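You operate a simulated robot arm through the tools that you are given. There is no shell and no other tool. Be economical: measure what you need, move in short steps, check, and stop when the job is done.

Carry out the task below with a simulated two-armed robot. There is one attempt and no reset: what you move stays moved.

JOB
Pick up the grey small net from the top of the green table with one hand, pass it to the other hand and put it on the top of the white table. Set down upright: small net.

Only the result counts: the job must be done as asked and must still hold three seconds after the hand-in. Knocking over, shifting, dropping, spilling or breaking anything else fails it.

ROBOT AND FRAMES
Two 6-joint arms with two-finger parallel grippers on one trunk, on a base that drives. Base frame: it is fixed to the floor where the robot stands at the start and does not move with it; the origin is under the middle of the robot, x ahead of it, y to its left, z up; the surface under the hand at the start is at about z = 800. Readings come in mm, degrees, newtons and seconds.
The left shoulder is at the start at [-77, 177, 832], the right one opposite. With the tool pointing down near the work surface each hand reaches from about 100 to 720 mm from the robot's upright axis, wherever it stands, measured 20 degrees to its own side. Places, roughly: top of the white table [-800, -3100, 800]. Payload 1.57 kg a hand.
The tool frame of a hand sits at the grasp point between the pads (the TCP): z along the fingers, y along the line on which they close. The tips reach 30 mm beyond it. Largest opening 80 mm; finger width 17, thickness 12; the body of the gripper, 40 by 82 mm, starts 80 mm behind the TCP.
Orientation is told as [roll, pitch, yaw] about the base's x, y, z axes, in that order, counted from this pose: with the fingers straight down and closing along the base's y, the tool's x points along the base's -x, its y along +y and its z along -z.

CONTROLS
- The arms move only by the tool nudge_tool. It takes "left_rows", "right_rows" or both (then of equal length, played together; a hand with none holds still); each is text: rows parted by semicolons, each of 6 numbers parted by spaces: the shift along the tool's x, y, z in mm, then the turn, a rotation vector about the tool's x, y, z in degrees. In form: x y z ax ay az; .... A call has 1 to 8 rows; each row is the pose to reach, as a shift and turn from the pose commanded when the call began, along the tool's axes at that moment. "left_hand" and "right_hand" are, for a hand that has rows, the opening, from 0 (shut) to 1 (fully open), set as the call begins (left out, the last holds). Each row takes 0.2 s and may step no farther than 50 mm and 8.6 degrees from the row before; otherwise, or with a gripper value out of range, the whole call is refused. Where a pose cannot be reached the arm comes as near as it can. A force on the tool above 40 N (or 10 N above the force at the start of the call, whichever is more), or a blocked arm, ends the call early, and 0.2 s more pass. Each finger travels about 72 mm/s and halts on what it meets, pressing with about 35 N; the grip force reading is that of the motor and also rises with nothing between the fingers. The clock runs only during rows and for 0.2 s after the last one: add rows that repeat a pose to give the fingers time. The reply holds the time, the measured pose of the TCP, the force on the tool along the base axes, the opening and the grip force, in the units named above and with some noise, with the torque about the TCP (base axes, N m) and any sound that the robot's microphone picked up.
- Cameras (640 x 400 px; columns grow to the right, rows downward): "scene" is now at [24.7, -35.2, 1553.1]; the picture's right is [-0.47, -0.88, 0.00], its down [-0.69, 0.37, -0.62] and it looks along [0.55, -0.29, -0.78] (base axes); focal length 294 px, centre (320, 200). "left" rides on the left gripper at [72, 7, -122] in its tool frame; the picture's right is [-0.09, 1.00, 0.00], its down [-0.84, -0.08, -0.54] and it looks along [-0.54, -0.05, 0.84] (tool axes); focal length 238 px, centre (320, 200). "right" rides on the right gripper at [72, -7, -122] in its tool frame; the picture's right is [0.09, 1.00, 0.00], its down [-0.84, 0.08, -0.54] and it looks along [-0.54, 0.05, 0.84] (tool axes); focal length 238 px, centre (320, 200). There is no depth. A picture from a camera that has moved, and an enlarged one, comes with that camera's place and axes in the base frame and with its lens.
- get_image(camera): a new picture of that camera. The clock stands still meanwhile.
- slide_trunk(by): slides the trunk up (or, below 0, down) by that many mm; the arms and the scene camera ride with it, the base frame stays. It gives what a move gives, with no picture.
- drive_base(legs): drives the robot by 1 to 6 legs, each [ahead, left, turn to the left] in mm, mm and degrees, along the robot's own axes; the way and the turn of a leg run together, so that a leg with both is an arc; at most 1500 mm and 180 degrees a leg. The arms and the cameras ride along, it lands a little off, and it stops where it bumps. It gives what a move gives.
- aim_head(pan, tilt): turns the head with the scene camera to pan (to the left, within 143 degrees either way) and tilt (down, from -29 to 69), counted from straight ahead of the robot. It gives what a move gives.
- close_up(camera, box): a new picture of the part [left, top, right, bottom] of that camera's present view, enlarged. The clock stands still meanwhile.
- hand_in(): hands the job in; it is judged then, once.

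Work in short steps. Places have to be worked out from the pictures, the camera data and where the tool is seen: move nearer, look again, correct. Check each grasp and each placing, and mend what went wrong. You have 120 turns and 100 pictures in all, those below and enlarged ones among them. Open the grippers and draw the arms clear of the work before you hand the job in, unless the task says otherwise; then end with one line.

The tools are called after "Emit:" as name(argument=value, ...) on one line, values as JSON. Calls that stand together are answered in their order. nudge_tool: Moves the arms, as the interface text tells. Its arguments: {"type":"object","properties":{"left_rows":{"type":"string"},"left_hand":{"type":"number"},"right_rows":{"type":"string"},"right_hand":{"type":"number"}},"required":[]} The other tools are called the same way: slide_trunk (by) slides the trunk up or down; drive_base (legs) drives the base; aim_head (pan, tilt) turns the head that bears the scene camera; get_image (camera) takes a picture; close_up (camera, box) takes an enlarged picture of a part of a camera's view; hand_in () hands the job in.

At the start:

```text
time: 0.0
left_position: [555.5, -57.4, 1047.2]
left_ee_rot: [0.1, 0.0, 0.0]
left_wrist_force: [-0.4, 0.4, 0.3]
left_torque: [0.0, -0.01, -0.01]
left_gripper_width: 80.0
left_gripper_force: 0.0
right_position: [373.0, -396.3, 1073.7]
right_ee_rot: [0.0, 0.0, 0.0]
right_wrist_force: [0.1, -0.1, -0.2]
right_torque: [-0.02, 0.01, 0.01]
right_gripper_width: 80.1
right_gripper_force: 0.1
trunk travel left (down, up): [-275.0, 53.0]
robot x, y, heading: [-3.3, -0.7, -0.0]
head pan, tilt: [-27.8, 51.7]
```

scene: 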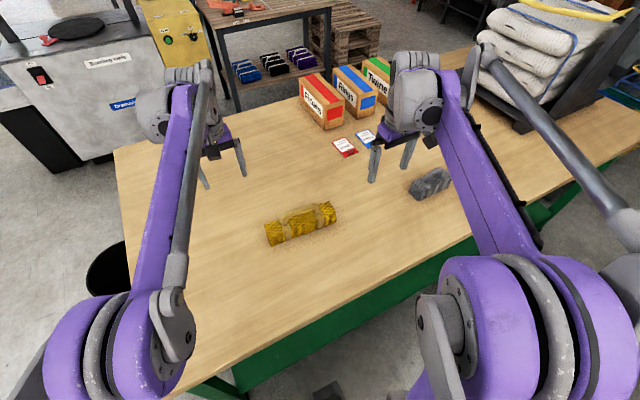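
right: 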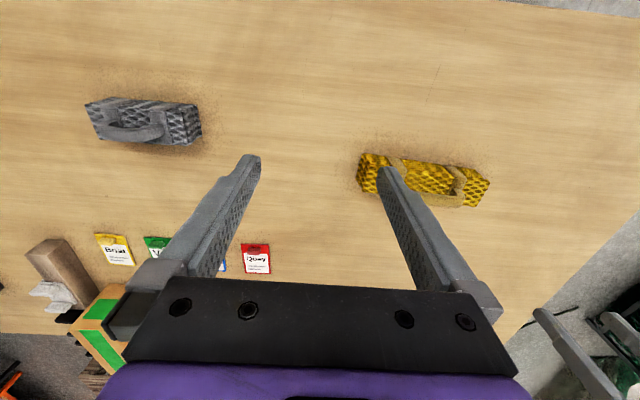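
left: 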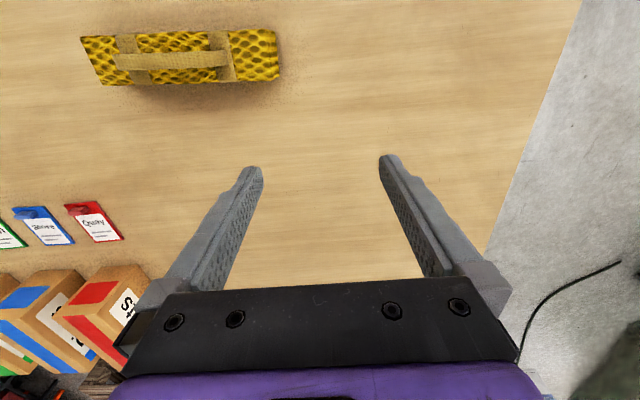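

The grey net appears to lie near [425, -665, 820], long axis roughly along y. I take enlarged views to learn its shape and handle.

Emit:
close_up(camera="right", box=[60, 70, 240, 180])

Emit:
close_up(camera="scene", box=[350, 130, 510, 230])

Emit:
aim_head(pan=-105, tilt=15)

Emit:
get_image(camera="scene")

```text
3.56 times, centred on (150, 125) of right
camera zoom: at [300.9, -404.0, 1194.8], right [-0.09, 1.0, 0.0], down [0.84, 0.08, 0.54], along [0.54, 0.05, -0.84], focal length 848 px, centre (924, 467)
```

zoom: 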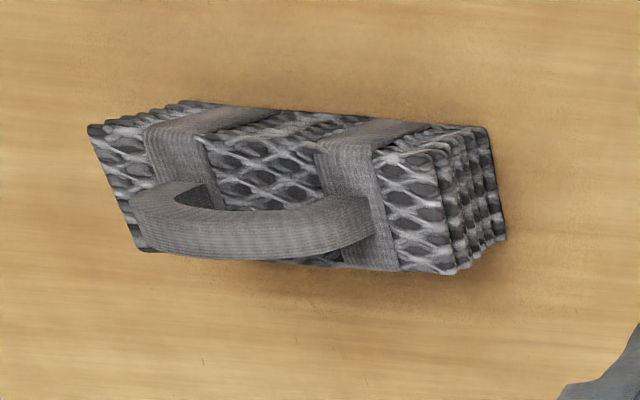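

```text
4.00 times, centred on (430, 180) of scene
camera zoom: at [24.7, -35.2, 1553.1], right [-0.47, -0.88, 0.0], down [-0.69, 0.37, -0.62], along [0.55, -0.29, -0.78], focal length 1175 px, centre (-120, 280)
```

zoom: 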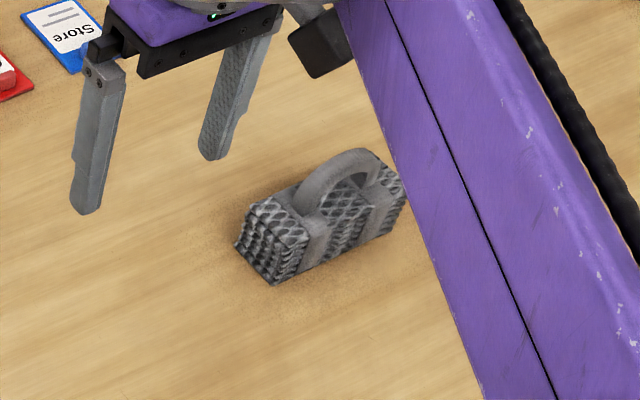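

```text
time: 1.5
left_position: [554.3, -56.5, 1046.1]
left_ee_rot: [0.1, 0.1, 0.0]
left_wrist_force: [0.2, 0.6, -0.2]
left_torque: [-0.05, 0.04, -0.03]
left_gripper_width: 80.0
left_gripper_force: 0.0
right_position: [372.0, -396.4, 1072.8]
right_ee_rot: [0.0, 0.0, 0.0]
right_wrist_force: [-0.1, -0.2, 0.3]
right_torque: [-0.01, -0.02, 0.0]
right_gripper_width: 80.2
right_gripper_force: 0.1
trunk travel left (down, up): [-275.0, 53.0]
robot x, y, heading: [1.4, 1.5, -0.2]
head pan, tilt: [-105.0, 15.0]
```

```text
94 pictures are left
camera scene: at [-66.2, -90.3, 1609.1], right [-0.97, 0.26, 0.0], down [0.07, 0.25, -0.97], along [-0.25, -0.93, -0.26], focal length 294 px, centre (320, 200)
```

scene: 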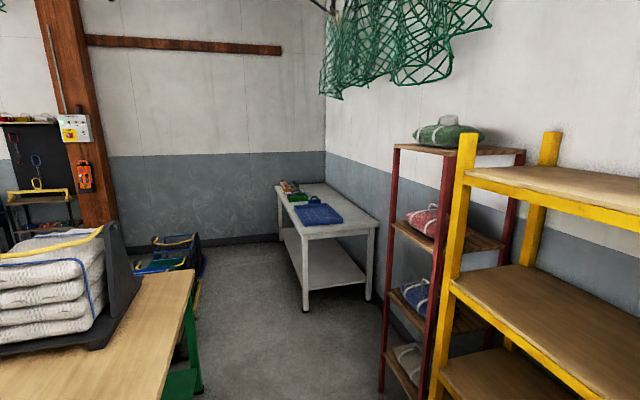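

The net stands with its handle up, box roughly x 395–444, y −722…−590, z 800–847. I want to strafe right about 450 mm to reach it, so first I check the floor on the right and the table end.

Emit:
aim_head(pan=-90, tilt=50)

Emit:
get_image(camera="scene")

```text
time: 2.5
left_position: [554.2, -57.0, 1046.1]
left_ee_rot: [0.0, 0.0, 0.1]
left_wrist_force: [-0.2, -0.7, 0.2]
left_torque: [-0.02, 0.04, -0.03]
left_gripper_width: 79.8
left_gripper_force: 0.0
right_position: [373.4, -396.3, 1071.9]
right_ee_rot: [0.0, 0.0, 0.0]
right_wrist_force: [-0.6, 0.4, 0.0]
right_torque: [0.02, 0.0, -0.01]
right_gripper_width: 79.9
right_gripper_force: 0.1
trunk travel left (down, up): [-275.0, 53.0]
robot x, y, heading: [0.6, -0.0, -0.1]
head pan, tilt: [-90.0, 50.0]
```

```text
93 pictures are left
camera scene: at [-42.1, -77.1, 1555.4], right [-1.0, 0.0, 0.0], down [0.0, 0.77, -0.64], along [0.0, -0.64, -0.77], focal length 294 px, centre (320, 200)
```

scene: 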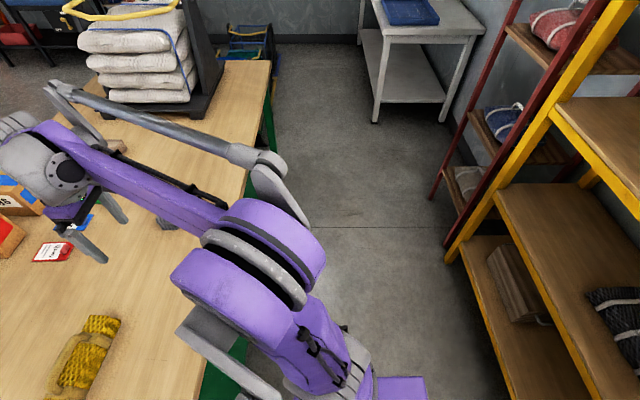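

The floor to the right is clear, with the shelf about 0.8 m behind. I strafe right 450 mm and aim the head back at the net.

Emit:
drive_base(legs=[[0, -450, 0]])

Emit:
aim_head(pan=-10, tilt=52)

Emit:
get_image(camera="scene")

Emit:
get_image(camera="right")

```text
time: 7.0
left_position: [551.3, -514.5, 1046.3]
left_ee_rot: [-0.1, 0.1, -0.7]
left_wrist_force: [0.5, -0.2, 0.5]
left_torque: [-0.01, 0.0, 0.02]
left_gripper_width: 79.9
left_gripper_force: 0.1
right_position: [366.0, -852.9, 1073.8]
right_ee_rot: [-0.1, 0.0, -0.6]
right_wrist_force: [-0.2, 0.0, 0.5]
right_torque: [0.0, -0.02, -0.02]
right_gripper_width: 79.9
right_gripper_force: 0.2
trunk travel left (down, up): [-275.0, 53.0]
robot x, y, heading: [-0.5, -450.9, -0.5]
head pan, tilt: [-90.0, 50.0]
```

```text
time: 8.5
left_position: [551.3, -514.5, 1046.0]
left_ee_rot: [0.0, 0.0, -0.7]
left_wrist_force: [-0.6, -0.1, 0.9]
left_torque: [-0.01, 0.01, -0.03]
left_gripper_width: 80.0
left_gripper_force: 0.0
right_position: [365.1, -853.2, 1073.0]
right_ee_rot: [0.0, 0.0, -0.7]
right_wrist_force: [0.5, -0.4, 0.3]
right_torque: [-0.05, 0.02, 0.0]
right_gripper_width: 80.0
right_gripper_force: 0.1
trunk travel left (down, up): [-275.0, 53.0]
robot x, y, heading: [-2.5, -449.8, -0.7]
head pan, tilt: [-10.0, 52.0]
```

```text
92 pictures are left
camera scene: at [29.2, -464.2, 1552.7], right [-0.19, -0.98, 0.0], down [-0.77, 0.15, -0.62], along [0.6, -0.11, -0.79], focal length 294 px, centre (320, 200)
```

scene: 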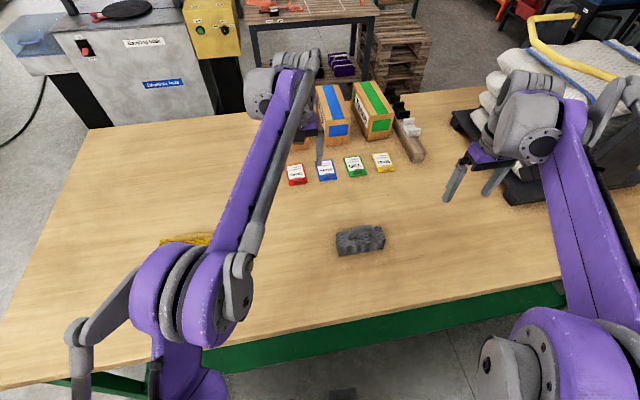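

```text
91 pictures are left
camera right: at [293.8, -858.0, 1194.8], right [-0.08, 1.0, 0.0], down [0.84, 0.07, 0.54], along [0.54, 0.04, -0.84], focal length 238 px, centre (320, 200)
```

right: 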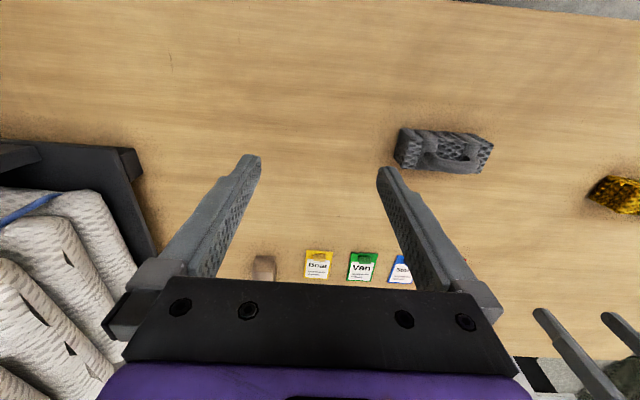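

Net re-measured at about (420, −652), in reach now. I move the right hand above the net's −y half while yawing it (+90 target, camera outward), and move the left hand left with yaw −90.

Emit:
nudge_tool(right_rows="-7 20 8 0 0 -8.5; -14 40 16 0 0 -17; -21 60 24 0 0 -25.5; -28 80 32 0 0 -34; -35 100 40 0 0 -42.5; -42 120 48 0 0 -51; -48 140 56 0 0 -59.5; -54 160 64 0 0 -68", left_rows="0 20 0 0 0 8.5; 0 40 0 0 0 17; 0 60 0 0 0 25.5; 0 80 0 0 0 34; 0 100 0 0 0 42.5; 0 120 0 0 0 51; 0 135 0 0 0 59.5; 0 150 0 0 0 68")

```text
time: 10.3
left_position: [552.7, -362.7, 1046.8]
left_ee_rot: [0.1, -0.2, -68.7]
left_wrist_force: [0.0, 0.1, 0.3]
left_torque: [0.01, 0.0, 0.01]
left_gripper_width: 80.2
left_gripper_force: 0.1
right_position: [422.2, -692.4, 1008.0]
right_ee_rot: [0.0, 0.0, 67.5]
right_wrist_force: [1.3, 0.4, 0.1]
right_torque: [0.0, -0.02, 0.02]
right_gripper_width: 80.2
right_gripper_force: 0.0
trunk travel left (down, up): [-275.0, 53.0]
robot x, y, heading: [-1.9, -448.8, -0.7]
head pan, tilt: [-10.0, 52.0]
```

Rotation went as commanded. I finish the yaws and give the right hand a slight outward tilt, then view from the right camera.

Emit:
nudge_tool(right_rows="0 0 0 0 0 -7.6; 0 0 0 0 0 -15.2; 0 0 0 0 0 -22.7", left_rows="0 0 0 0 0 7.2; 0 0 0 0 0 14.4; 0 0 0 0 0 21.3")

Emit:
get_image(camera="right")

Emit:
get_image(camera="scene")

```text
time: 11.1
left_position: [552.5, -363.1, 1045.9]
left_ee_rot: [0.0, 0.0, -90.1]
left_wrist_force: [0.5, 0.3, -0.1]
left_torque: [-0.01, 0.01, -0.04]
left_gripper_width: 80.2
left_gripper_force: 0.1
right_position: [422.1, -692.7, 1008.6]
right_ee_rot: [0.0, 0.0, 90.2]
right_wrist_force: [-0.2, 0.7, -0.3]
right_torque: [-0.05, -0.04, 0.01]
right_gripper_width: 79.9
right_gripper_force: 0.0
trunk travel left (down, up): [-275.0, 53.0]
robot x, y, heading: [-3.1, -450.5, -0.6]
head pan, tilt: [-10.0, 52.0]
```

```text
90 pictures are left
camera right: at [428.5, -764.7, 1130.8], right [-1.0, -0.09, 0.0], down [-0.08, 0.84, 0.54], along [-0.05, 0.54, -0.84], focal length 238 px, centre (320, 200)
```

right: 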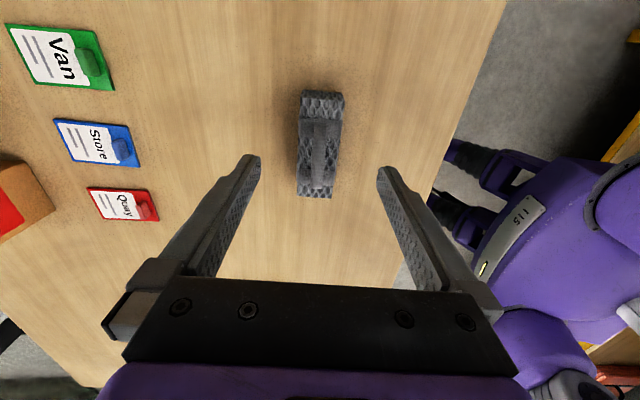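

```text
89 pictures are left
camera scene: at [29.2, -464.2, 1552.7], right [-0.18, -0.98, 0.0], down [-0.77, 0.15, -0.62], along [0.61, -0.11, -0.79], focal length 294 px, centre (320, 200)
```

scene: 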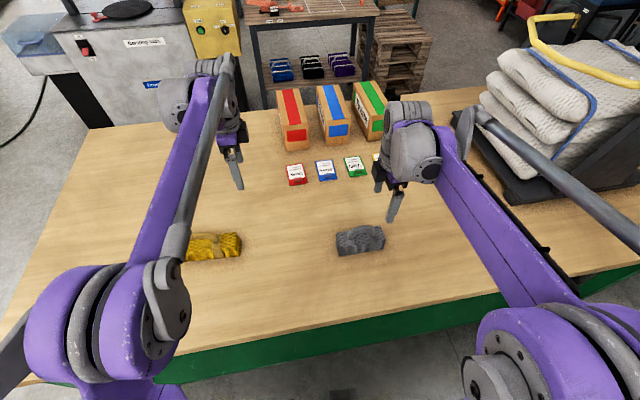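

Net refined: centre (420.5, −651), body y −717…−587. I tilt the right hand 12° outward and descend to z≈872 above its −y half, then check.

Emit:
nudge_tool(right_rows="-2 0 35 0 -6 0; -5 1 70 0 -12 0; -8 1.5 105 0 -12 0; -9.7 1.5 136 0 -12 0", right_hand=1)

Emit:
get_image(camera="right")

Emit:
close_up(camera="scene", box=[280, 160, 440, 260])

```text
time: 12.1
left_position: [553.7, -363.7, 1045.4]
left_ee_rot: [0.0, 0.1, -89.9]
left_wrist_force: [-0.5, 0.5, -0.2]
left_torque: [0.01, 0.0, -0.01]
left_gripper_width: 80.1
left_gripper_force: 0.1
right_position: [420.0, -683.9, 872.8]
right_ee_rot: [0.0, -12.0, 90.2]
right_wrist_force: [0.0, 0.4, -0.5]
right_torque: [0.01, -0.01, -0.05]
right_gripper_width: 80.0
right_gripper_force: 0.0
trunk travel left (down, up): [-275.0, 53.0]
robot x, y, heading: [-3.0, -446.8, -0.5]
head pan, tilt: [-10.0, 52.0]
```

```text
88 pictures are left
camera right: at [426.7, -780.5, 977.2], right [-1.0, -0.09, -0.02], down [-0.08, 0.71, 0.7], along [-0.05, 0.7, -0.71], focal length 238 px, centre (320, 200)
```

right: 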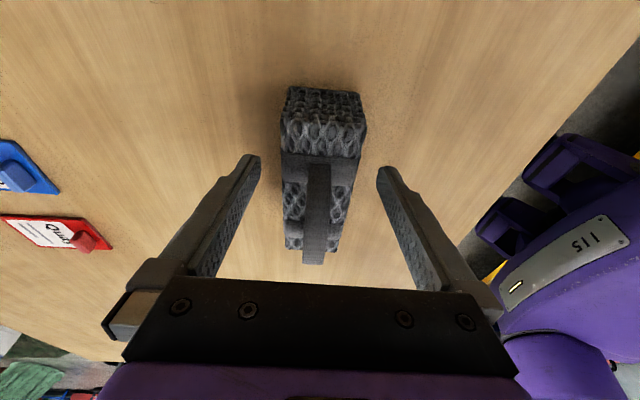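

```text
4.00 times, centred on (360, 210) of scene
camera zoom: at [29.7, -464.4, 1552.7], right [-0.18, -0.98, 0.0], down [-0.77, 0.15, -0.62], along [0.6, -0.11, -0.79], focal length 1175 px, centre (160, 160)
```

zoom: 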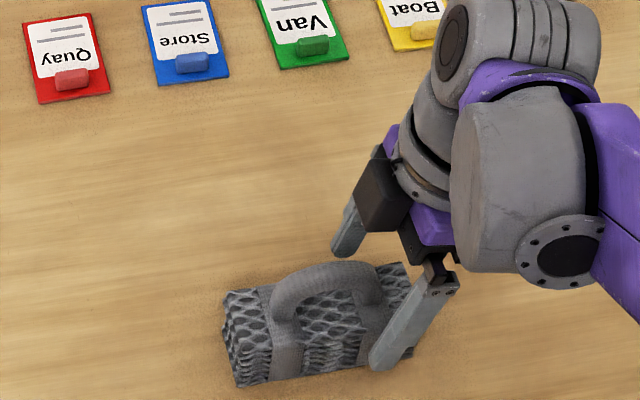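

Fingers straddle the body evenly. I go straight down 36 mm, then close.

Emit:
nudge_tool(right_rows="3.7 0 17.6 0 0 0; 7.5 0 35.2 0 0 0")

Emit:
nudge_tool(right_rows="0 0 0 0 0 0; 0 0 0 0 0 0; 0 0 0 0 0 0; 0 0 0 0 0 0", right_hand=0)

Emit:
get_image(camera="right")

```text
time: 12.7
left_position: [553.7, -363.2, 1047.2]
left_ee_rot: [0.1, 0.0, -90.0]
left_wrist_force: [0.0, -1.0, 1.8]
left_torque: [-0.01, -0.02, -0.01]
left_gripper_width: 80.1
left_gripper_force: 0.1
right_position: [420.6, -683.9, 837.2]
right_ee_rot: [0.0, -12.0, 90.0]
right_wrist_force: [-0.2, 0.4, 0.4]
right_torque: [-0.01, -0.02, 0.02]
right_gripper_width: 80.0
right_gripper_force: 0.0
trunk travel left (down, up): [-275.0, 53.0]
robot x, y, heading: [-1.5, -448.3, -0.7]
head pan, tilt: [-10.0, 52.0]
```

```text
time: 13.7
left_position: [552.2, -362.8, 1047.2]
left_ee_rot: [0.0, 0.0, -90.0]
left_wrist_force: [-0.8, 0.7, 0.6]
left_torque: [0.0, 0.01, 0.04]
left_gripper_width: 80.1
left_gripper_force: 0.1
right_position: [421.5, -683.8, 838.4]
right_ee_rot: [0.0, -12.0, 90.2]
right_wrist_force: [0.3, 0.2, -0.4]
right_torque: [-0.05, 0.0, 0.03]
right_gripper_width: 50.2
right_gripper_force: 35.0
trunk travel left (down, up): [-275.0, 53.0]
robot x, y, heading: [-2.9, -450.8, -0.7]
head pan, tilt: [-10.0, 52.0]
```

```text
86 pictures are left
camera right: at [427.0, -779.8, 942.2], right [-1.0, -0.09, -0.02], down [-0.08, 0.71, 0.7], along [-0.05, 0.7, -0.71], focal length 238 px, centre (320, 200)
```

right: 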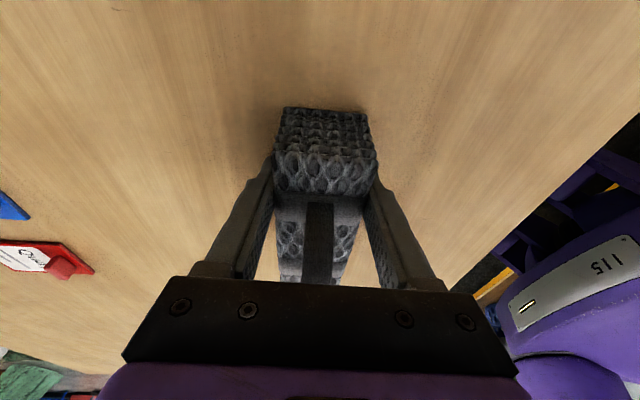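

Gripped at 50 mm width with 35 N. I lift it straight up about 140 mm.

Emit:
nudge_tool(right_rows="-4 0 -19.5 0 0 0; -10 0 -48 0 0 0; -17 0 -78 0 0 0; -23 0 -108 0 0 0; -29 0 -137 0 0 0")

Emit:
get_image(camera="right")

Emit:
get_image(camera="scene")

```text
time: 14.9
left_position: [553.4, -364.3, 1046.9]
left_ee_rot: [-0.1, -0.1, -89.9]
left_wrist_force: [-0.1, 0.2, 0.2]
left_torque: [-0.01, 0.01, -0.01]
left_gripper_width: 80.1
left_gripper_force: 0.2
right_position: [420.8, -683.1, 976.7]
right_ee_rot: [0.1, -12.0, 90.2]
right_wrist_force: [0.5, 0.8, -1.4]
right_torque: [-0.05, -0.01, 0.01]
right_gripper_width: 50.0
right_gripper_force: 35.3
trunk travel left (down, up): [-275.0, 53.0]
robot x, y, heading: [-1.5, -449.4, -0.6]
head pan, tilt: [-10.0, 52.0]
```

```text
85 pictures are left
camera right: at [427.4, -779.1, 1081.8], right [-1.0, -0.09, -0.02], down [-0.08, 0.71, 0.7], along [-0.05, 0.7, -0.71], focal length 238 px, centre (320, 200)
```

right: 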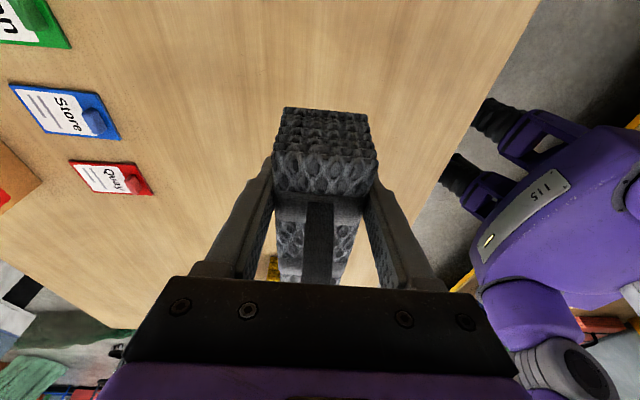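

```text
84 pictures are left
camera scene: at [29.1, -464.0, 1552.7], right [-0.18, -0.98, 0.0], down [-0.77, 0.15, -0.62], along [0.61, -0.11, -0.79], focal length 294 px, centre (320, 200)
```

scene: 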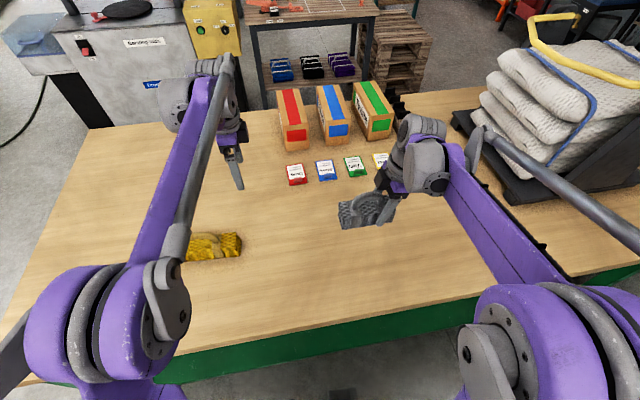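

Net is held level, ~150 g. I shift the right hand 120 mm toward the middle, keeping the left still.

Emit:
nudge_tool(right_rows="-29.4 0 6.2 0 0 0; -58.7 0 12.5 0 0 0; -88 0 18.7 0 0 0; -117.4 0 25 0 0 0; -117.4 0 25 0 0 0")

Emit:
nudge_tool(left_rows="-14 -22 -2 0 -5 0; -28 -44 -4 0 -10 0; -42 -66 -6 0 -15 0; -56 -88 -8 0 -20 0; -70 -110 -9 0 -25 0; -83 -132 -10 0 -30 0; -83 -132 -10 0 -30 0", left_hand=1)

Emit:
get_image(camera="left")

Emit:
get_image(camera="scene")

```text
time: 16.1
left_position: [552.6, -363.9, 1045.8]
left_ee_rot: [0.0, 0.1, -89.9]
left_wrist_force: [0.1, 0.2, -0.7]
left_torque: [0.02, -0.02, 0.03]
left_gripper_width: 80.0
left_gripper_force: 0.1
right_position: [421.4, -563.0, 977.0]
right_ee_rot: [0.0, -12.1, 90.0]
right_wrist_force: [0.5, 0.1, -0.6]
right_torque: [-0.02, 0.0, -0.03]
right_gripper_width: 49.8
right_gripper_force: 35.6
trunk travel left (down, up): [-275.0, 53.0]
robot x, y, heading: [-5.3, -452.2, -0.5]
head pan, tilt: [-10.0, 52.0]
```

```text
time: 17.7
left_position: [419.5, -448.4, 1057.8]
left_ee_rot: [0.0, -30.2, -90.0]
left_wrist_force: [0.0, 0.8, -0.4]
left_torque: [-0.02, 0.03, -0.01]
left_gripper_width: 80.2
left_gripper_force: 0.0
right_position: [421.8, -562.5, 977.0]
right_ee_rot: [-0.1, -12.0, 90.0]
right_wrist_force: [0.3, 0.5, -0.8]
right_torque: [-0.04, -0.02, -0.02]
right_gripper_width: 49.9
right_gripper_force: 34.9
trunk travel left (down, up): [-275.0, 53.0]
robot x, y, heading: [-3.8, -447.6, -0.5]
head pan, tilt: [-10.0, 52.0]
```

```text
83 pictures are left
camera left: at [426.4, -323.1, 1126.6], right [1.0, -0.08, 0.05], down [-0.08, -0.45, 0.89], along [-0.05, -0.89, -0.46], focal length 238 px, centre (320, 200)
```

left: 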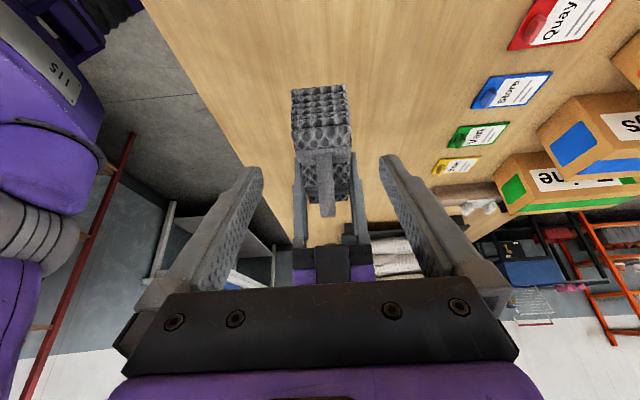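

```text
82 pictures are left
camera scene: at [29.9, -464.2, 1552.7], right [-0.18, -0.98, 0.0], down [-0.77, 0.15, -0.62], along [0.6, -0.11, -0.79], focal length 294 px, centre (320, 200)
```

scene: 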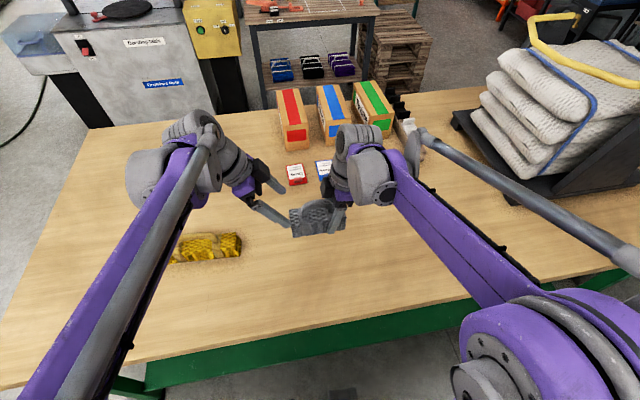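

Aligned well. I advance the left hand 60, check position readings, then the last 40 mm, along its tool z.

Emit:
nudge_tool(left_rows="0 1 20 0 0 0; 0 2 40 0 0 0; 0 2 60 0 0 0; 0 2 80 0 0 0; 0 2 100 0 0 0; 0 2 100 0 0 0")

Emit:
get_image(camera="left")

Emit:
close_up(camera="scene", box=[200, 110, 440, 260])

```text
time: 19.1
left_position: [423.2, -496.8, 970.1]
left_ee_rot: [0.1, -30.1, -90.0]
left_wrist_force: [-0.4, 0.1, -0.4]
left_torque: [-0.03, 0.01, -0.03]
left_gripper_width: 80.1
left_gripper_force: 0.1
right_position: [421.7, -562.0, 976.0]
right_ee_rot: [-0.1, -12.1, 90.1]
right_wrist_force: [-0.9, 0.1, -1.4]
right_torque: [-0.08, -0.04, 0.0]
right_gripper_width: 50.1
right_gripper_force: 34.7
trunk travel left (down, up): [-275.0, 53.0]
robot x, y, heading: [-1.4, -450.5, -0.4]
head pan, tilt: [-10.0, 52.0]
```

```text
81 pictures are left
camera left: at [428.6, -373.1, 1039.6], right [1.0, -0.08, 0.05], down [-0.08, -0.45, 0.89], along [-0.05, -0.89, -0.46], focal length 238 px, centre (320, 200)
```

left: 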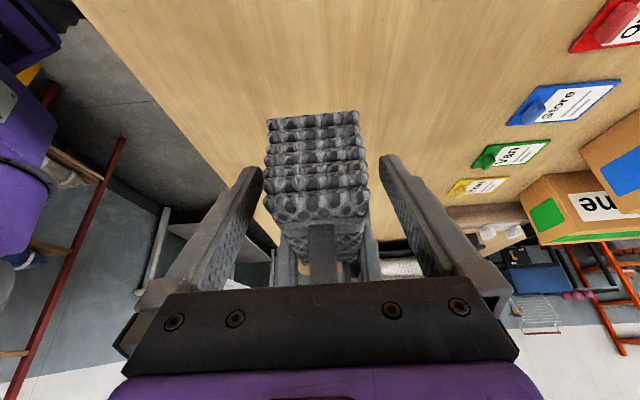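

```text
2.67 times, centred on (320, 185) of scene
camera zoom: at [29.1, -464.0, 1552.7], right [-0.18, -0.98, 0.0], down [-0.77, 0.15, -0.62], along [0.61, -0.11, -0.79], focal length 784 px, centre (320, 240)
```

zoom: 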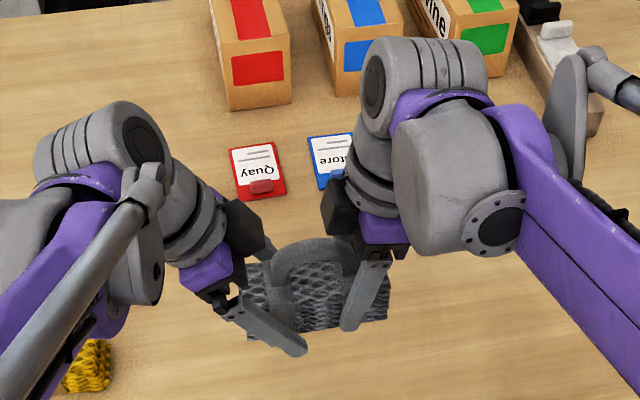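

Left fingers straddle the free end. I close the left gripper.

Emit:
nudge_tool(left_rows="0 -0.5 0 0 0 0; 0 -0.5 0 0 0 0; 0 -0.5 0 0 0 0; 0 -0.5 0 0 0 0", left_hand=0)

Emit:
get_image(camera="left")

```text
time: 20.1
left_position: [422.2, -496.3, 970.2]
left_ee_rot: [0.1, -29.9, -90.1]
left_wrist_force: [-3.5, -0.9, -1.2]
left_torque: [0.05, 0.03, -0.08]
left_gripper_width: 49.9
left_gripper_force: 35.1
right_position: [422.0, -562.0, 976.8]
right_ee_rot: [0.0, -12.0, 90.0]
right_wrist_force: [4.5, 0.8, 1.0]
right_torque: [0.08, -0.02, -0.17]
right_gripper_width: 50.1
right_gripper_force: 35.1
trunk travel left (down, up): [-275.0, 53.0]
robot x, y, heading: [-5.2, -449.9, -0.6]
head pan, tilt: [-10.0, 52.0]
```

```text
79 pictures are left
camera left: at [428.6, -373.1, 1039.8], right [1.0, -0.08, 0.05], down [-0.08, -0.45, 0.89], along [-0.05, -0.89, -0.46], focal length 238 px, centre (320, 200)
```

left: 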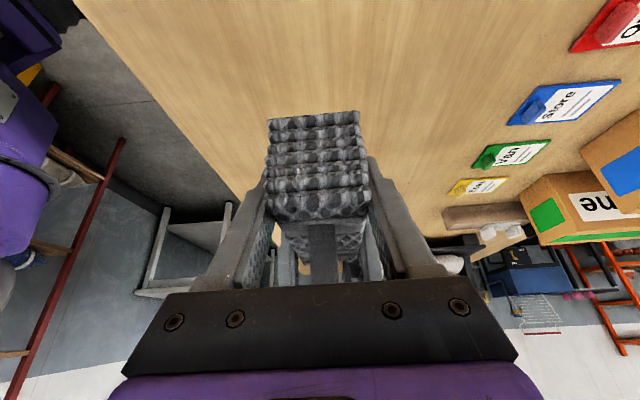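

Both hands hold it. I open the right hand in place and then draw it back along its tool axis.

Emit:
nudge_tool(right_rows="0 0 0 0 0 0; 0 0 0 0 0 0; 0 0 0 0 0 0; 0 0 0 0 0 0", right_hand=1)

Emit:
nudge_tool(right_rows="0 0 -20 0 0 0; 0 0 -45 0 0 0; 0 0 -75 0 0 0; 0 0 -105 0 0 0; 25 0 -120 0 0 0; 60 0 -120 0 0 0; 100 0 -120 0 0 0")

Emit:
get_image(camera="left")

Emit:
get_image(camera="scene")

```text
time: 21.1
left_position: [422.9, -497.6, 969.9]
left_ee_rot: [0.1, -30.0, -90.0]
left_wrist_force: [-1.0, -0.1, 0.8]
left_torque: [0.04, 0.01, -0.01]
left_gripper_width: 50.2
left_gripper_force: 34.9
right_position: [421.8, -562.9, 975.5]
right_ee_rot: [0.0, -12.1, 90.1]
right_wrist_force: [0.4, 0.8, -0.7]
right_torque: [0.01, -0.01, 0.0]
right_gripper_width: 79.9
right_gripper_force: 0.0
trunk travel left (down, up): [-275.0, 53.0]
robot x, y, heading: [-1.3, -448.6, -0.3]
head pan, tilt: [-10.0, 52.0]
```

```text
time: 22.7
left_position: [422.7, -498.8, 970.2]
left_ee_rot: [0.0, -30.0, -90.0]
left_wrist_force: [0.0, 0.1, 0.3]
left_torque: [0.06, -0.01, -0.01]
left_gripper_width: 50.0
left_gripper_force: 34.6
right_position: [422.0, -686.5, 1072.8]
right_ee_rot: [0.0, -12.1, 90.1]
right_wrist_force: [-0.3, -0.4, -0.1]
right_torque: [-0.02, -0.02, 0.01]
right_gripper_width: 80.2
right_gripper_force: 0.2
trunk travel left (down, up): [-275.0, 53.0]
robot x, y, heading: [0.0, -449.1, -0.3]
head pan, tilt: [-10.0, 52.0]
```

```text
78 pictures are left
camera left: at [429.0, -373.7, 1039.8], right [1.0, -0.08, 0.05], down [-0.08, -0.45, 0.89], along [-0.05, -0.89, -0.46], focal length 238 px, centre (320, 200)
```

left: 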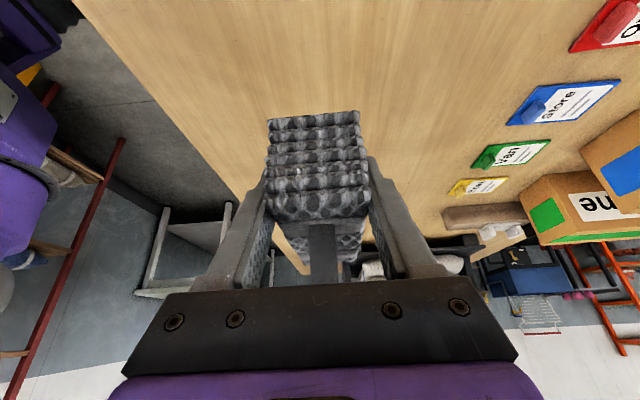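

```text
77 pictures are left
camera scene: at [29.6, -465.1, 1552.7], right [-0.18, -0.98, 0.0], down [-0.77, 0.15, -0.62], along [0.6, -0.11, -0.79], focal length 294 px, centre (320, 200)
```

scene: 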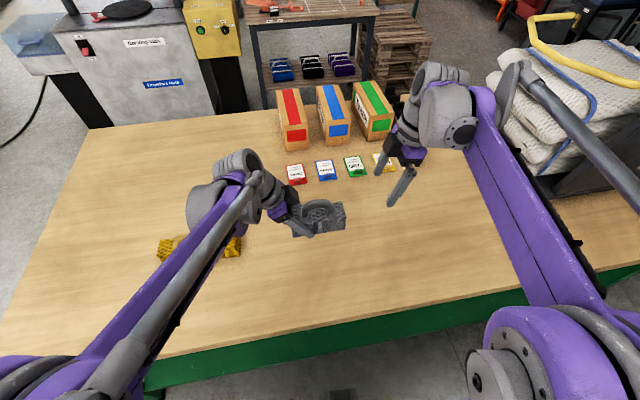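

Handover succeeded; the left hand alone holds the net. I retract and raise both arms before driving.

Emit:
nudge_tool(left_rows="-5 -20 -9 0 0 0; -10 -40 -18 0 0 0; -15 -60 -26 0 0 0; -20 -80 -35 0 0 0; -30 -100 -52 0 0 0", right_rows="0 20 0 0 0 0; 0 40 0 0 0 0; 0 60 0 0 0 0; 0 80 0 0 0 0; 0 100 0 0 0 0")

Emit:
drive_base(legs=[[-200, 0, 0]])

Emit:
aim_head(pan=-90, tilt=35)

Emit:
get_image(camera="scene")

```text
time: 23.9
left_position: [319.1, -496.5, 1030.2]
left_ee_rot: [0.1, -30.0, -90.0]
left_wrist_force: [0.0, -0.6, -1.3]
left_torque: [0.02, -0.01, 0.02]
left_gripper_width: 50.1
left_gripper_force: 35.4
right_position: [319.2, -685.4, 1073.7]
right_ee_rot: [-0.2, -12.1, 90.1]
right_wrist_force: [0.5, 0.7, -0.5]
right_torque: [-0.01, -0.05, 0.01]
right_gripper_width: 80.0
right_gripper_force: 0.1
trunk travel left (down, up): [-275.0, 53.0]
robot x, y, heading: [-2.2, -447.7, -0.6]
head pan, tilt: [-10.0, 52.0]
```

```text
time: 25.5
left_position: [123.3, -495.1, 1030.8]
left_ee_rot: [0.0, -30.0, -89.8]
left_wrist_force: [0.4, -0.6, -0.6]
left_torque: [0.01, 0.0, -0.01]
left_gripper_width: 49.6
left_gripper_force: 35.1
right_position: [124.0, -683.0, 1072.6]
right_ee_rot: [0.0, -12.0, 90.3]
right_wrist_force: [-0.7, 0.0, 0.7]
right_torque: [0.0, 0.02, 0.0]
right_gripper_width: 80.2
right_gripper_force: 0.0
trunk travel left (down, up): [-275.0, 53.0]
robot x, y, heading: [-206.4, -447.7, -0.7]
head pan, tilt: [-10.0, 52.0]
```

```text
time: 27.1
left_position: [123.8, -494.0, 1030.6]
left_ee_rot: [0.0, -29.9, -89.9]
left_wrist_force: [-0.1, 0.6, -1.3]
left_torque: [0.06, 0.01, -0.03]
left_gripper_width: 49.9
left_gripper_force: 35.0
right_position: [121.9, -683.3, 1073.7]
right_ee_rot: [0.1, -12.0, 90.1]
right_wrist_force: [0.1, 0.0, -0.3]
right_torque: [0.0, 0.01, 0.05]
right_gripper_width: 80.1
right_gripper_force: 0.1
trunk travel left (down, up): [-275.0, 53.0]
robot x, y, heading: [-199.5, -446.4, -0.6]
head pan, tilt: [-90.0, 35.0]
```

```text
76 pictures are left
camera scene: at [-243.8, -536.4, 1577.1], right [-1.0, 0.01, 0.0], down [0.01, 0.57, -0.82], along [-0.01, -0.82, -0.57], focal length 294 px, centre (320, 200)
```

scene: 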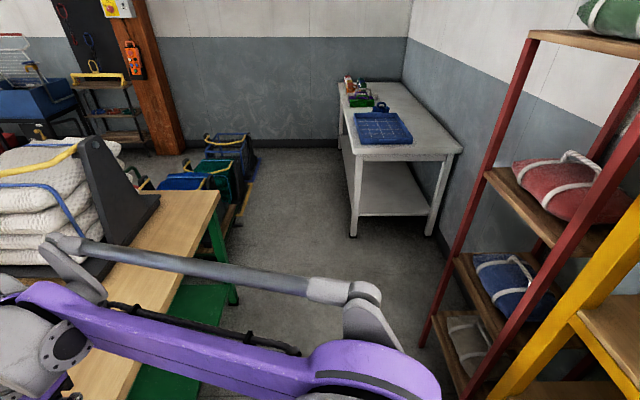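

The aisle is clear; the white table has free space at its near end and on the wall side beside the blue item. I turn right 90° and drive ahead 1000 mm.

Emit:
drive_base(legs=[[0, 0, -45], [0, 0, -45]])

Emit:
drive_base(legs=[[900, 0, 0]])

Emit:
aim_head(pan=-25, tilt=45)

Emit:
get_image(camera="scene")

```text
time: 31.6
left_position: [-246.5, -772.7, 1030.2]
left_ee_rot: [0.0, -29.9, -179.9]
left_wrist_force: [-0.3, -0.2, -1.8]
left_torque: [0.02, -0.07, 0.0]
left_gripper_width: 49.9
left_gripper_force: 35.1
right_position: [-435.5, -771.7, 1073.2]
right_ee_rot: [0.0, -12.0, 0.3]
right_wrist_force: [0.7, -0.1, 0.2]
right_torque: [0.02, -0.02, 0.0]
right_gripper_width: 80.2
right_gripper_force: 0.0
trunk travel left (down, up): [-275.0, 53.0]
robot x, y, heading: [-200.8, -448.7, -90.7]
head pan, tilt: [-90.0, 35.0]
```

```text
time: 36.3
left_position: [-240.4, -1678.8, 1030.3]
left_ee_rot: [0.0, -30.0, -178.6]
left_wrist_force: [0.0, -0.1, -0.9]
left_torque: [-0.02, -0.06, -0.02]
left_gripper_width: 50.0
left_gripper_force: 34.7
right_position: [-427.8, -1682.2, 1072.3]
right_ee_rot: [0.0, -12.0, 1.4]
right_wrist_force: [-0.4, 0.0, 0.1]
right_torque: [-0.01, 0.01, 0.01]
right_gripper_width: 79.9
right_gripper_force: 0.0
trunk travel left (down, up): [-275.0, 53.0]
robot x, y, heading: [-201.6, -1353.3, -89.5]
head pan, tilt: [-90.0, 35.0]
```

```text
time: 37.7
left_position: [-239.7, -1679.0, 1030.7]
left_ee_rot: [-0.1, -30.0, -178.7]
left_wrist_force: [-0.4, -0.1, -1.2]
left_torque: [0.01, -0.04, -0.01]
left_gripper_width: 50.0
left_gripper_force: 34.9
right_position: [-427.6, -1682.0, 1072.0]
right_ee_rot: [0.1, -12.0, 1.5]
right_wrist_force: [-0.1, 0.4, -0.4]
right_torque: [0.01, 0.04, -0.01]
right_gripper_width: 79.8
right_gripper_force: 0.1
trunk travel left (down, up): [-275.0, 53.0]
robot x, y, heading: [-199.8, -1353.4, -89.1]
head pan, tilt: [-25.0, 45.0]
```

```text
75 pictures are left
camera scene: at [-235.0, -1386.1, 1562.3], right [-0.91, 0.41, 0.0], down [0.29, 0.64, -0.71], along [-0.29, -0.64, -0.71], focal length 294 px, centre (320, 200)
```

scene: 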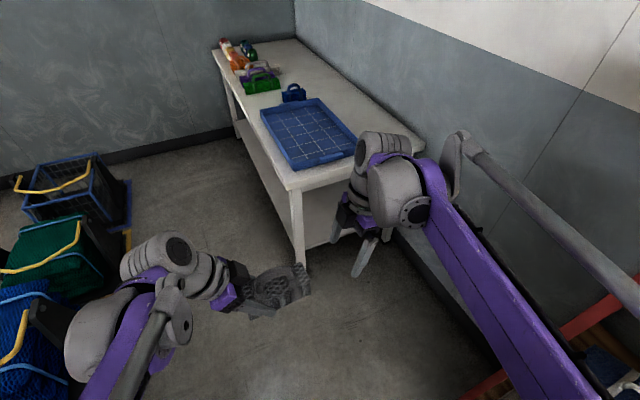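

A blue tray occupies x −815…−520; the wall-side strip around (−960, −2270) is free. I pull the right hand back to narrow the robot, then drive ahead and look again.

Emit:
nudge_tool(right_rows="0 25 0 0 0 0; 0 50 0 0 0 0; 0 75 0 0 0 0; 0 100 0 0 0 0")

Emit:
drive_base(legs=[[420, 0, 0], [0, -300, 0]])

Emit:
get_image(camera="scene")

Emit:
aim_head(pan=-100, tilt=45)

Emit:
get_image(camera="scene")

```text
time: 38.7
left_position: [-238.4, -1677.7, 1030.8]
left_ee_rot: [0.1, -30.0, -178.7]
left_wrist_force: [0.0, 0.0, -1.4]
left_torque: [-0.03, -0.01, -0.03]
left_gripper_width: 49.9
left_gripper_force: 35.2
right_position: [-429.3, -1581.7, 1075.0]
right_ee_rot: [0.0, -12.0, 1.4]
right_wrist_force: [0.1, 0.0, 0.1]
right_torque: [-0.01, 0.03, -0.03]
right_gripper_width: 80.0
right_gripper_force: 0.1
trunk travel left (down, up): [-275.0, 53.0]
robot x, y, heading: [-202.6, -1350.8, -89.3]
head pan, tilt: [-25.0, 45.0]
```

```text
time: 44.1
left_position: [-526.4, -2113.7, 1029.9]
left_ee_rot: [-0.1, -30.1, -178.3]
left_wrist_force: [-0.3, 0.2, -1.4]
left_torque: [0.05, -0.03, 0.0]
left_gripper_width: 49.9
left_gripper_force: 34.8
right_position: [-718.4, -2018.8, 1074.0]
right_ee_rot: [0.1, -12.0, 1.7]
right_wrist_force: [0.2, -0.1, -0.9]
right_torque: [0.03, -0.01, 0.03]
right_gripper_width: 80.2
right_gripper_force: 0.1
trunk travel left (down, up): [-275.0, 53.0]
robot x, y, heading: [-487.6, -1787.9, -89.0]
head pan, tilt: [-25.0, 45.0]
```

```text
74 pictures are left
camera scene: at [-524.7, -1821.0, 1562.3], right [-0.91, 0.41, 0.0], down [0.29, 0.65, -0.71], along [-0.29, -0.65, -0.71], focal length 294 px, centre (320, 200)
```

scene: 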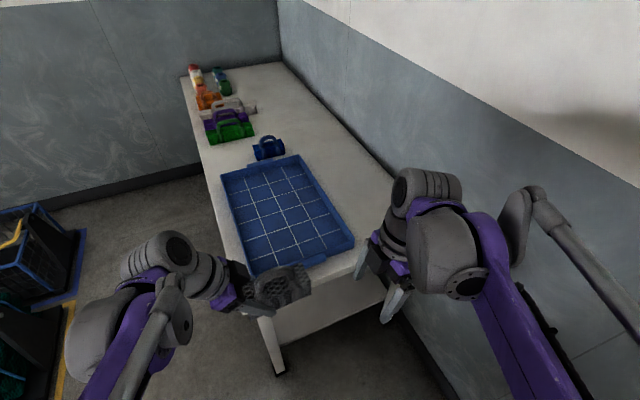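

```text
time: 45.6
left_position: [-527.4, -2113.6, 1029.5]
left_ee_rot: [0.0, -29.9, -178.2]
left_wrist_force: [-0.2, 0.1, -0.7]
left_torque: [-0.02, -0.05, 0.01]
left_gripper_width: 50.0
left_gripper_force: 34.9
right_position: [-717.8, -2018.7, 1074.9]
right_ee_rot: [0.0, -12.0, 1.7]
right_wrist_force: [-0.2, -0.1, -0.5]
right_torque: [-0.03, -0.03, -0.03]
right_gripper_width: 79.8
right_gripper_force: 0.0
trunk travel left (down, up): [-275.0, 53.0]
robot x, y, heading: [-490.1, -1789.7, -89.1]
head pan, tilt: [-100.0, 45.0]
```

```text
73 pictures are left
camera scene: at [-571.9, -1734.1, 1562.3], right [0.16, 0.99, 0.0], down [0.7, -0.11, -0.71], along [-0.7, 0.11, -0.71], focal length 294 px, centre (320, 200)
```

scene: 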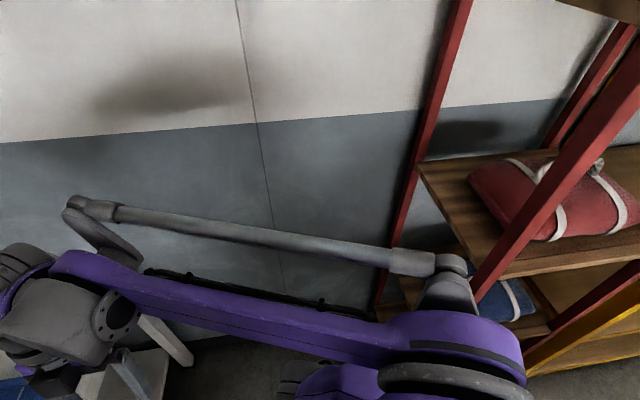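

The right elbow is nearest the shelf, but a right turn swings it away. I turn right 50° in place, advance slightly, and look.

Emit:
drive_base(legs=[[0, 0, -50], [70, 0, 0]])

Emit:
aim_head(pan=0, tilt=50)

Emit:
get_image(camera="scene")

Emit:
get_image(camera="right")

```text
time: 48.9
left_position: [-816.7, -2013.3, 1031.1]
left_ee_rot: [0.0, -29.9, 131.7]
left_wrist_force: [-0.7, -0.3, -1.4]
left_torque: [-0.05, -0.03, -0.02]
left_gripper_width: 49.9
left_gripper_force: 35.2
right_position: [-868.0, -1807.8, 1073.4]
right_ee_rot: [0.1, -12.0, -48.3]
right_wrist_force: [-0.5, -0.6, -0.9]
right_torque: [0.03, -0.03, 0.01]
right_gripper_width: 80.1
right_gripper_force: 0.0
trunk travel left (down, up): [-275.0, 53.0]
robot x, y, heading: [-541.6, -1831.7, -138.9]
head pan, tilt: [-100.0, 45.0]
```

```text
time: 50.6
left_position: [-815.8, -2014.2, 1030.1]
left_ee_rot: [0.0, -29.9, 131.6]
left_wrist_force: [0.1, 0.1, -1.5]
left_torque: [-0.03, -0.03, -0.03]
left_gripper_width: 50.0
left_gripper_force: 35.1
right_position: [-866.1, -1807.8, 1073.7]
right_ee_rot: [0.0, -11.9, -48.3]
right_wrist_force: [-0.2, -0.3, 0.7]
right_torque: [-0.02, 0.01, 0.01]
right_gripper_width: 80.1
right_gripper_force: 0.0
trunk travel left (down, up): [-275.0, 53.0]
robot x, y, heading: [-544.6, -1836.6, -139.0]
head pan, tilt: [0.0, 50.0]
```

```text
72 pictures are left
camera scene: at [-571.3, -1857.6, 1555.4], right [-0.66, 0.76, 0.0], down [0.58, 0.5, -0.64], along [-0.49, -0.42, -0.77], focal length 294 px, centre (320, 200)
```

scene: 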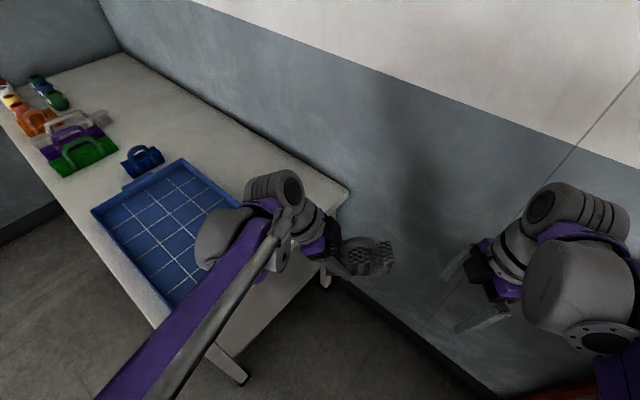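

```text
71 pictures are left
camera right: at [-935.3, -1741.0, 1177.9], right [0.68, 0.73, -0.02], down [0.53, -0.48, 0.7], along [0.5, -0.49, -0.71], focal length 238 px, centre (320, 200)
```

right: 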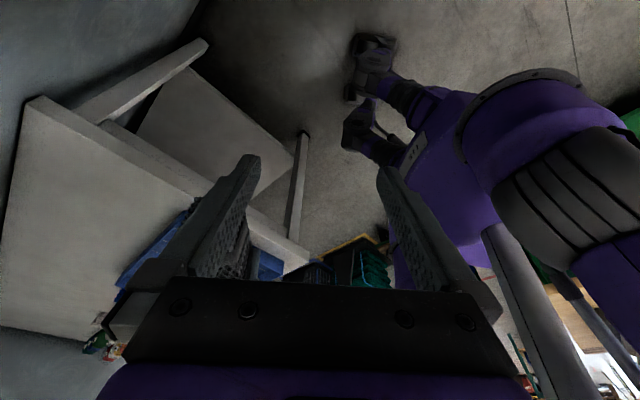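

The table's wall-side corner is near (−1146, −2205), edge y≈−2200; base front is short, so I can advance 80 mm more. Target for the net centre is (−1000, −2310).

Emit:
drive_base(legs=[[80, 0, 0]])

Emit:
get_image(camera="left")

Emit:
get_image(camera="right")

```text
time: 51.7
left_position: [-875.6, -2067.3, 1029.8]
left_ee_rot: [0.0, -29.9, 131.6]
left_wrist_force: [1.1, 0.4, -1.8]
left_torque: [-0.03, -0.04, 0.04]
left_gripper_width: 49.9
left_gripper_force: 34.9
right_position: [-926.1, -1859.2, 1073.7]
right_ee_rot: [0.0, -11.9, -48.3]
right_wrist_force: [0.0, 0.0, -0.2]
right_torque: [-0.01, -0.01, 0.03]
right_gripper_width: 80.0
right_gripper_force: 0.0
trunk travel left (down, up): [-275.0, 53.0]
robot x, y, heading: [-603.4, -1887.8, -139.0]
head pan, tilt: [0.0, 50.0]
```

```text
70 pictures are left
camera left: at [-799.7, -2162.0, 1099.7], right [-0.8, -0.6, 0.05], down [-0.24, 0.39, 0.89], along [-0.55, 0.7, -0.46], focal length 238 px, centre (320, 200)
```

left: 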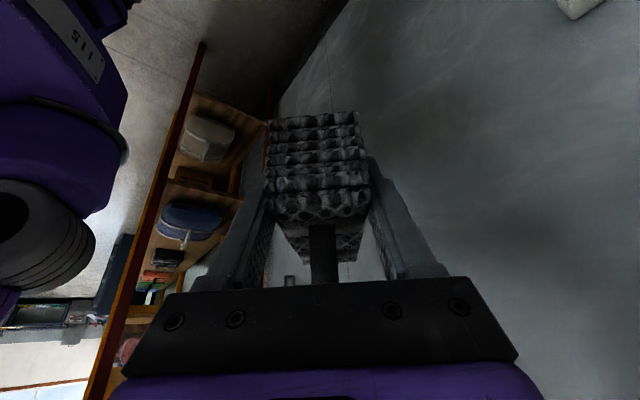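

```text
69 pictures are left
camera right: at [-995.4, -1793.1, 1177.7], right [0.68, 0.73, -0.02], down [0.53, -0.48, 0.7], along [0.5, -0.49, -0.71], focal length 238 px, centre (320, 200)
```

right: 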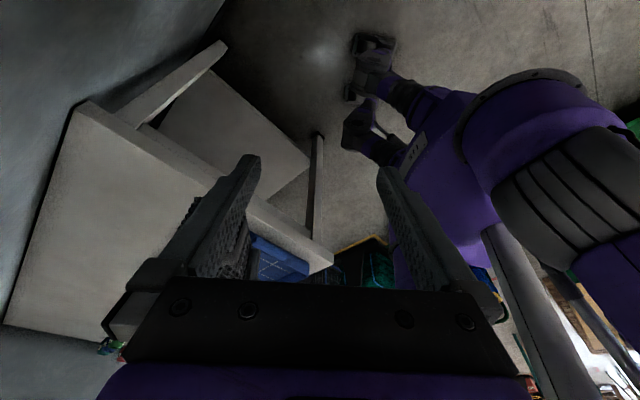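

Move the left hand horizontally, about 253 mm ahead and 135 mm left, to stand over the target at (−978, −2335).

Emit:
nudge_tool(left_rows="16.7 36 -9.6 0 0 0; 33.4 72 -19.3 0 0 0; 50 108 -29 0 0 0; 67 145 -38.6 0 0 0; 84 181 -48 0 0 0; 100 217 -58 0 0 0; 117 253 -67.5 0 0 0")

Emit:
get_image(camera="scene")

Emit:
get_image(camera="left")

Emit:
get_image(camera="right")

```text
time: 53.3
left_position: [-976.6, -2338.5, 1028.3]
left_ee_rot: [0.0, -30.0, 131.7]
left_wrist_force: [-1.5, 0.3, -1.8]
left_torque: [-0.05, -0.03, -0.01]
left_gripper_width: 50.0
left_gripper_force: 34.8
right_position: [-926.9, -1859.7, 1072.9]
right_ee_rot: [0.1, -11.9, -48.4]
right_wrist_force: [-0.2, -0.4, 0.0]
right_torque: [0.02, -0.03, 0.01]
right_gripper_width: 80.1
right_gripper_force: 0.0
trunk travel left (down, up): [-275.0, 53.0]
robot x, y, heading: [-603.8, -1884.4, -138.9]
head pan, tilt: [0.0, 50.0]
```

```text
68 pictures are left
camera scene: at [-632.0, -1911.3, 1555.4], right [-0.66, 0.76, 0.0], down [0.58, 0.5, -0.64], along [-0.48, -0.42, -0.77], focal length 294 px, centre (320, 200)
```

scene: 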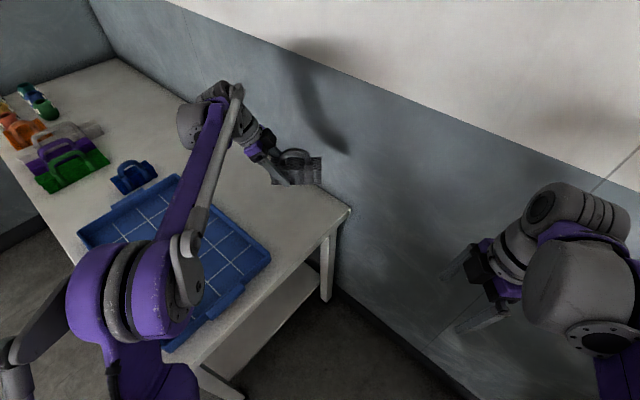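

```text
67 pictures are left
camera left: at [-900.2, -2432.7, 1097.0], right [-0.8, -0.6, 0.05], down [-0.24, 0.39, 0.89], along [-0.55, 0.7, -0.46], focal length 238 px, centre (320, 200)
```

left: 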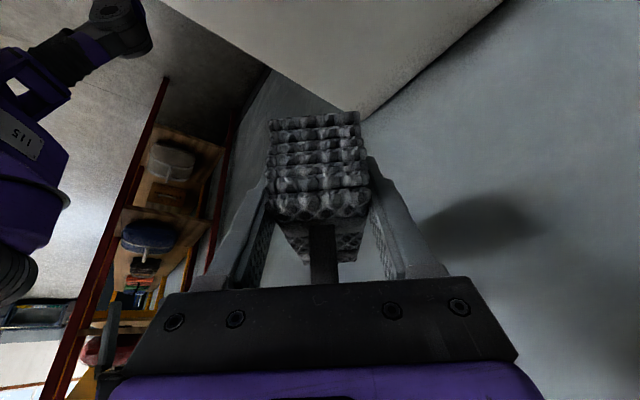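

```text
66 pictures are left
camera right: at [-995.8, -1794.2, 1177.9], right [0.68, 0.73, -0.02], down [0.53, -0.48, 0.7], along [0.5, -0.49, -0.71], focal length 238 px, centre (320, 200)
```

right: 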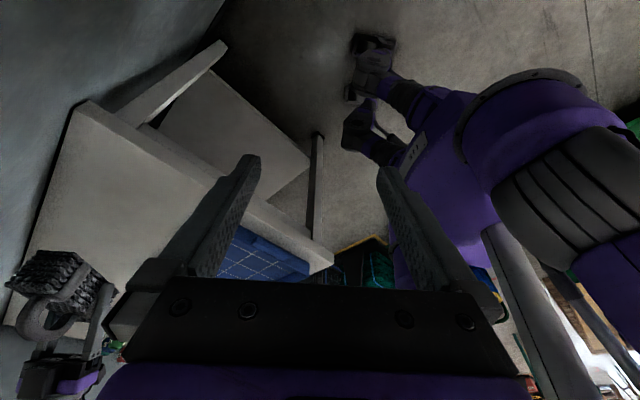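

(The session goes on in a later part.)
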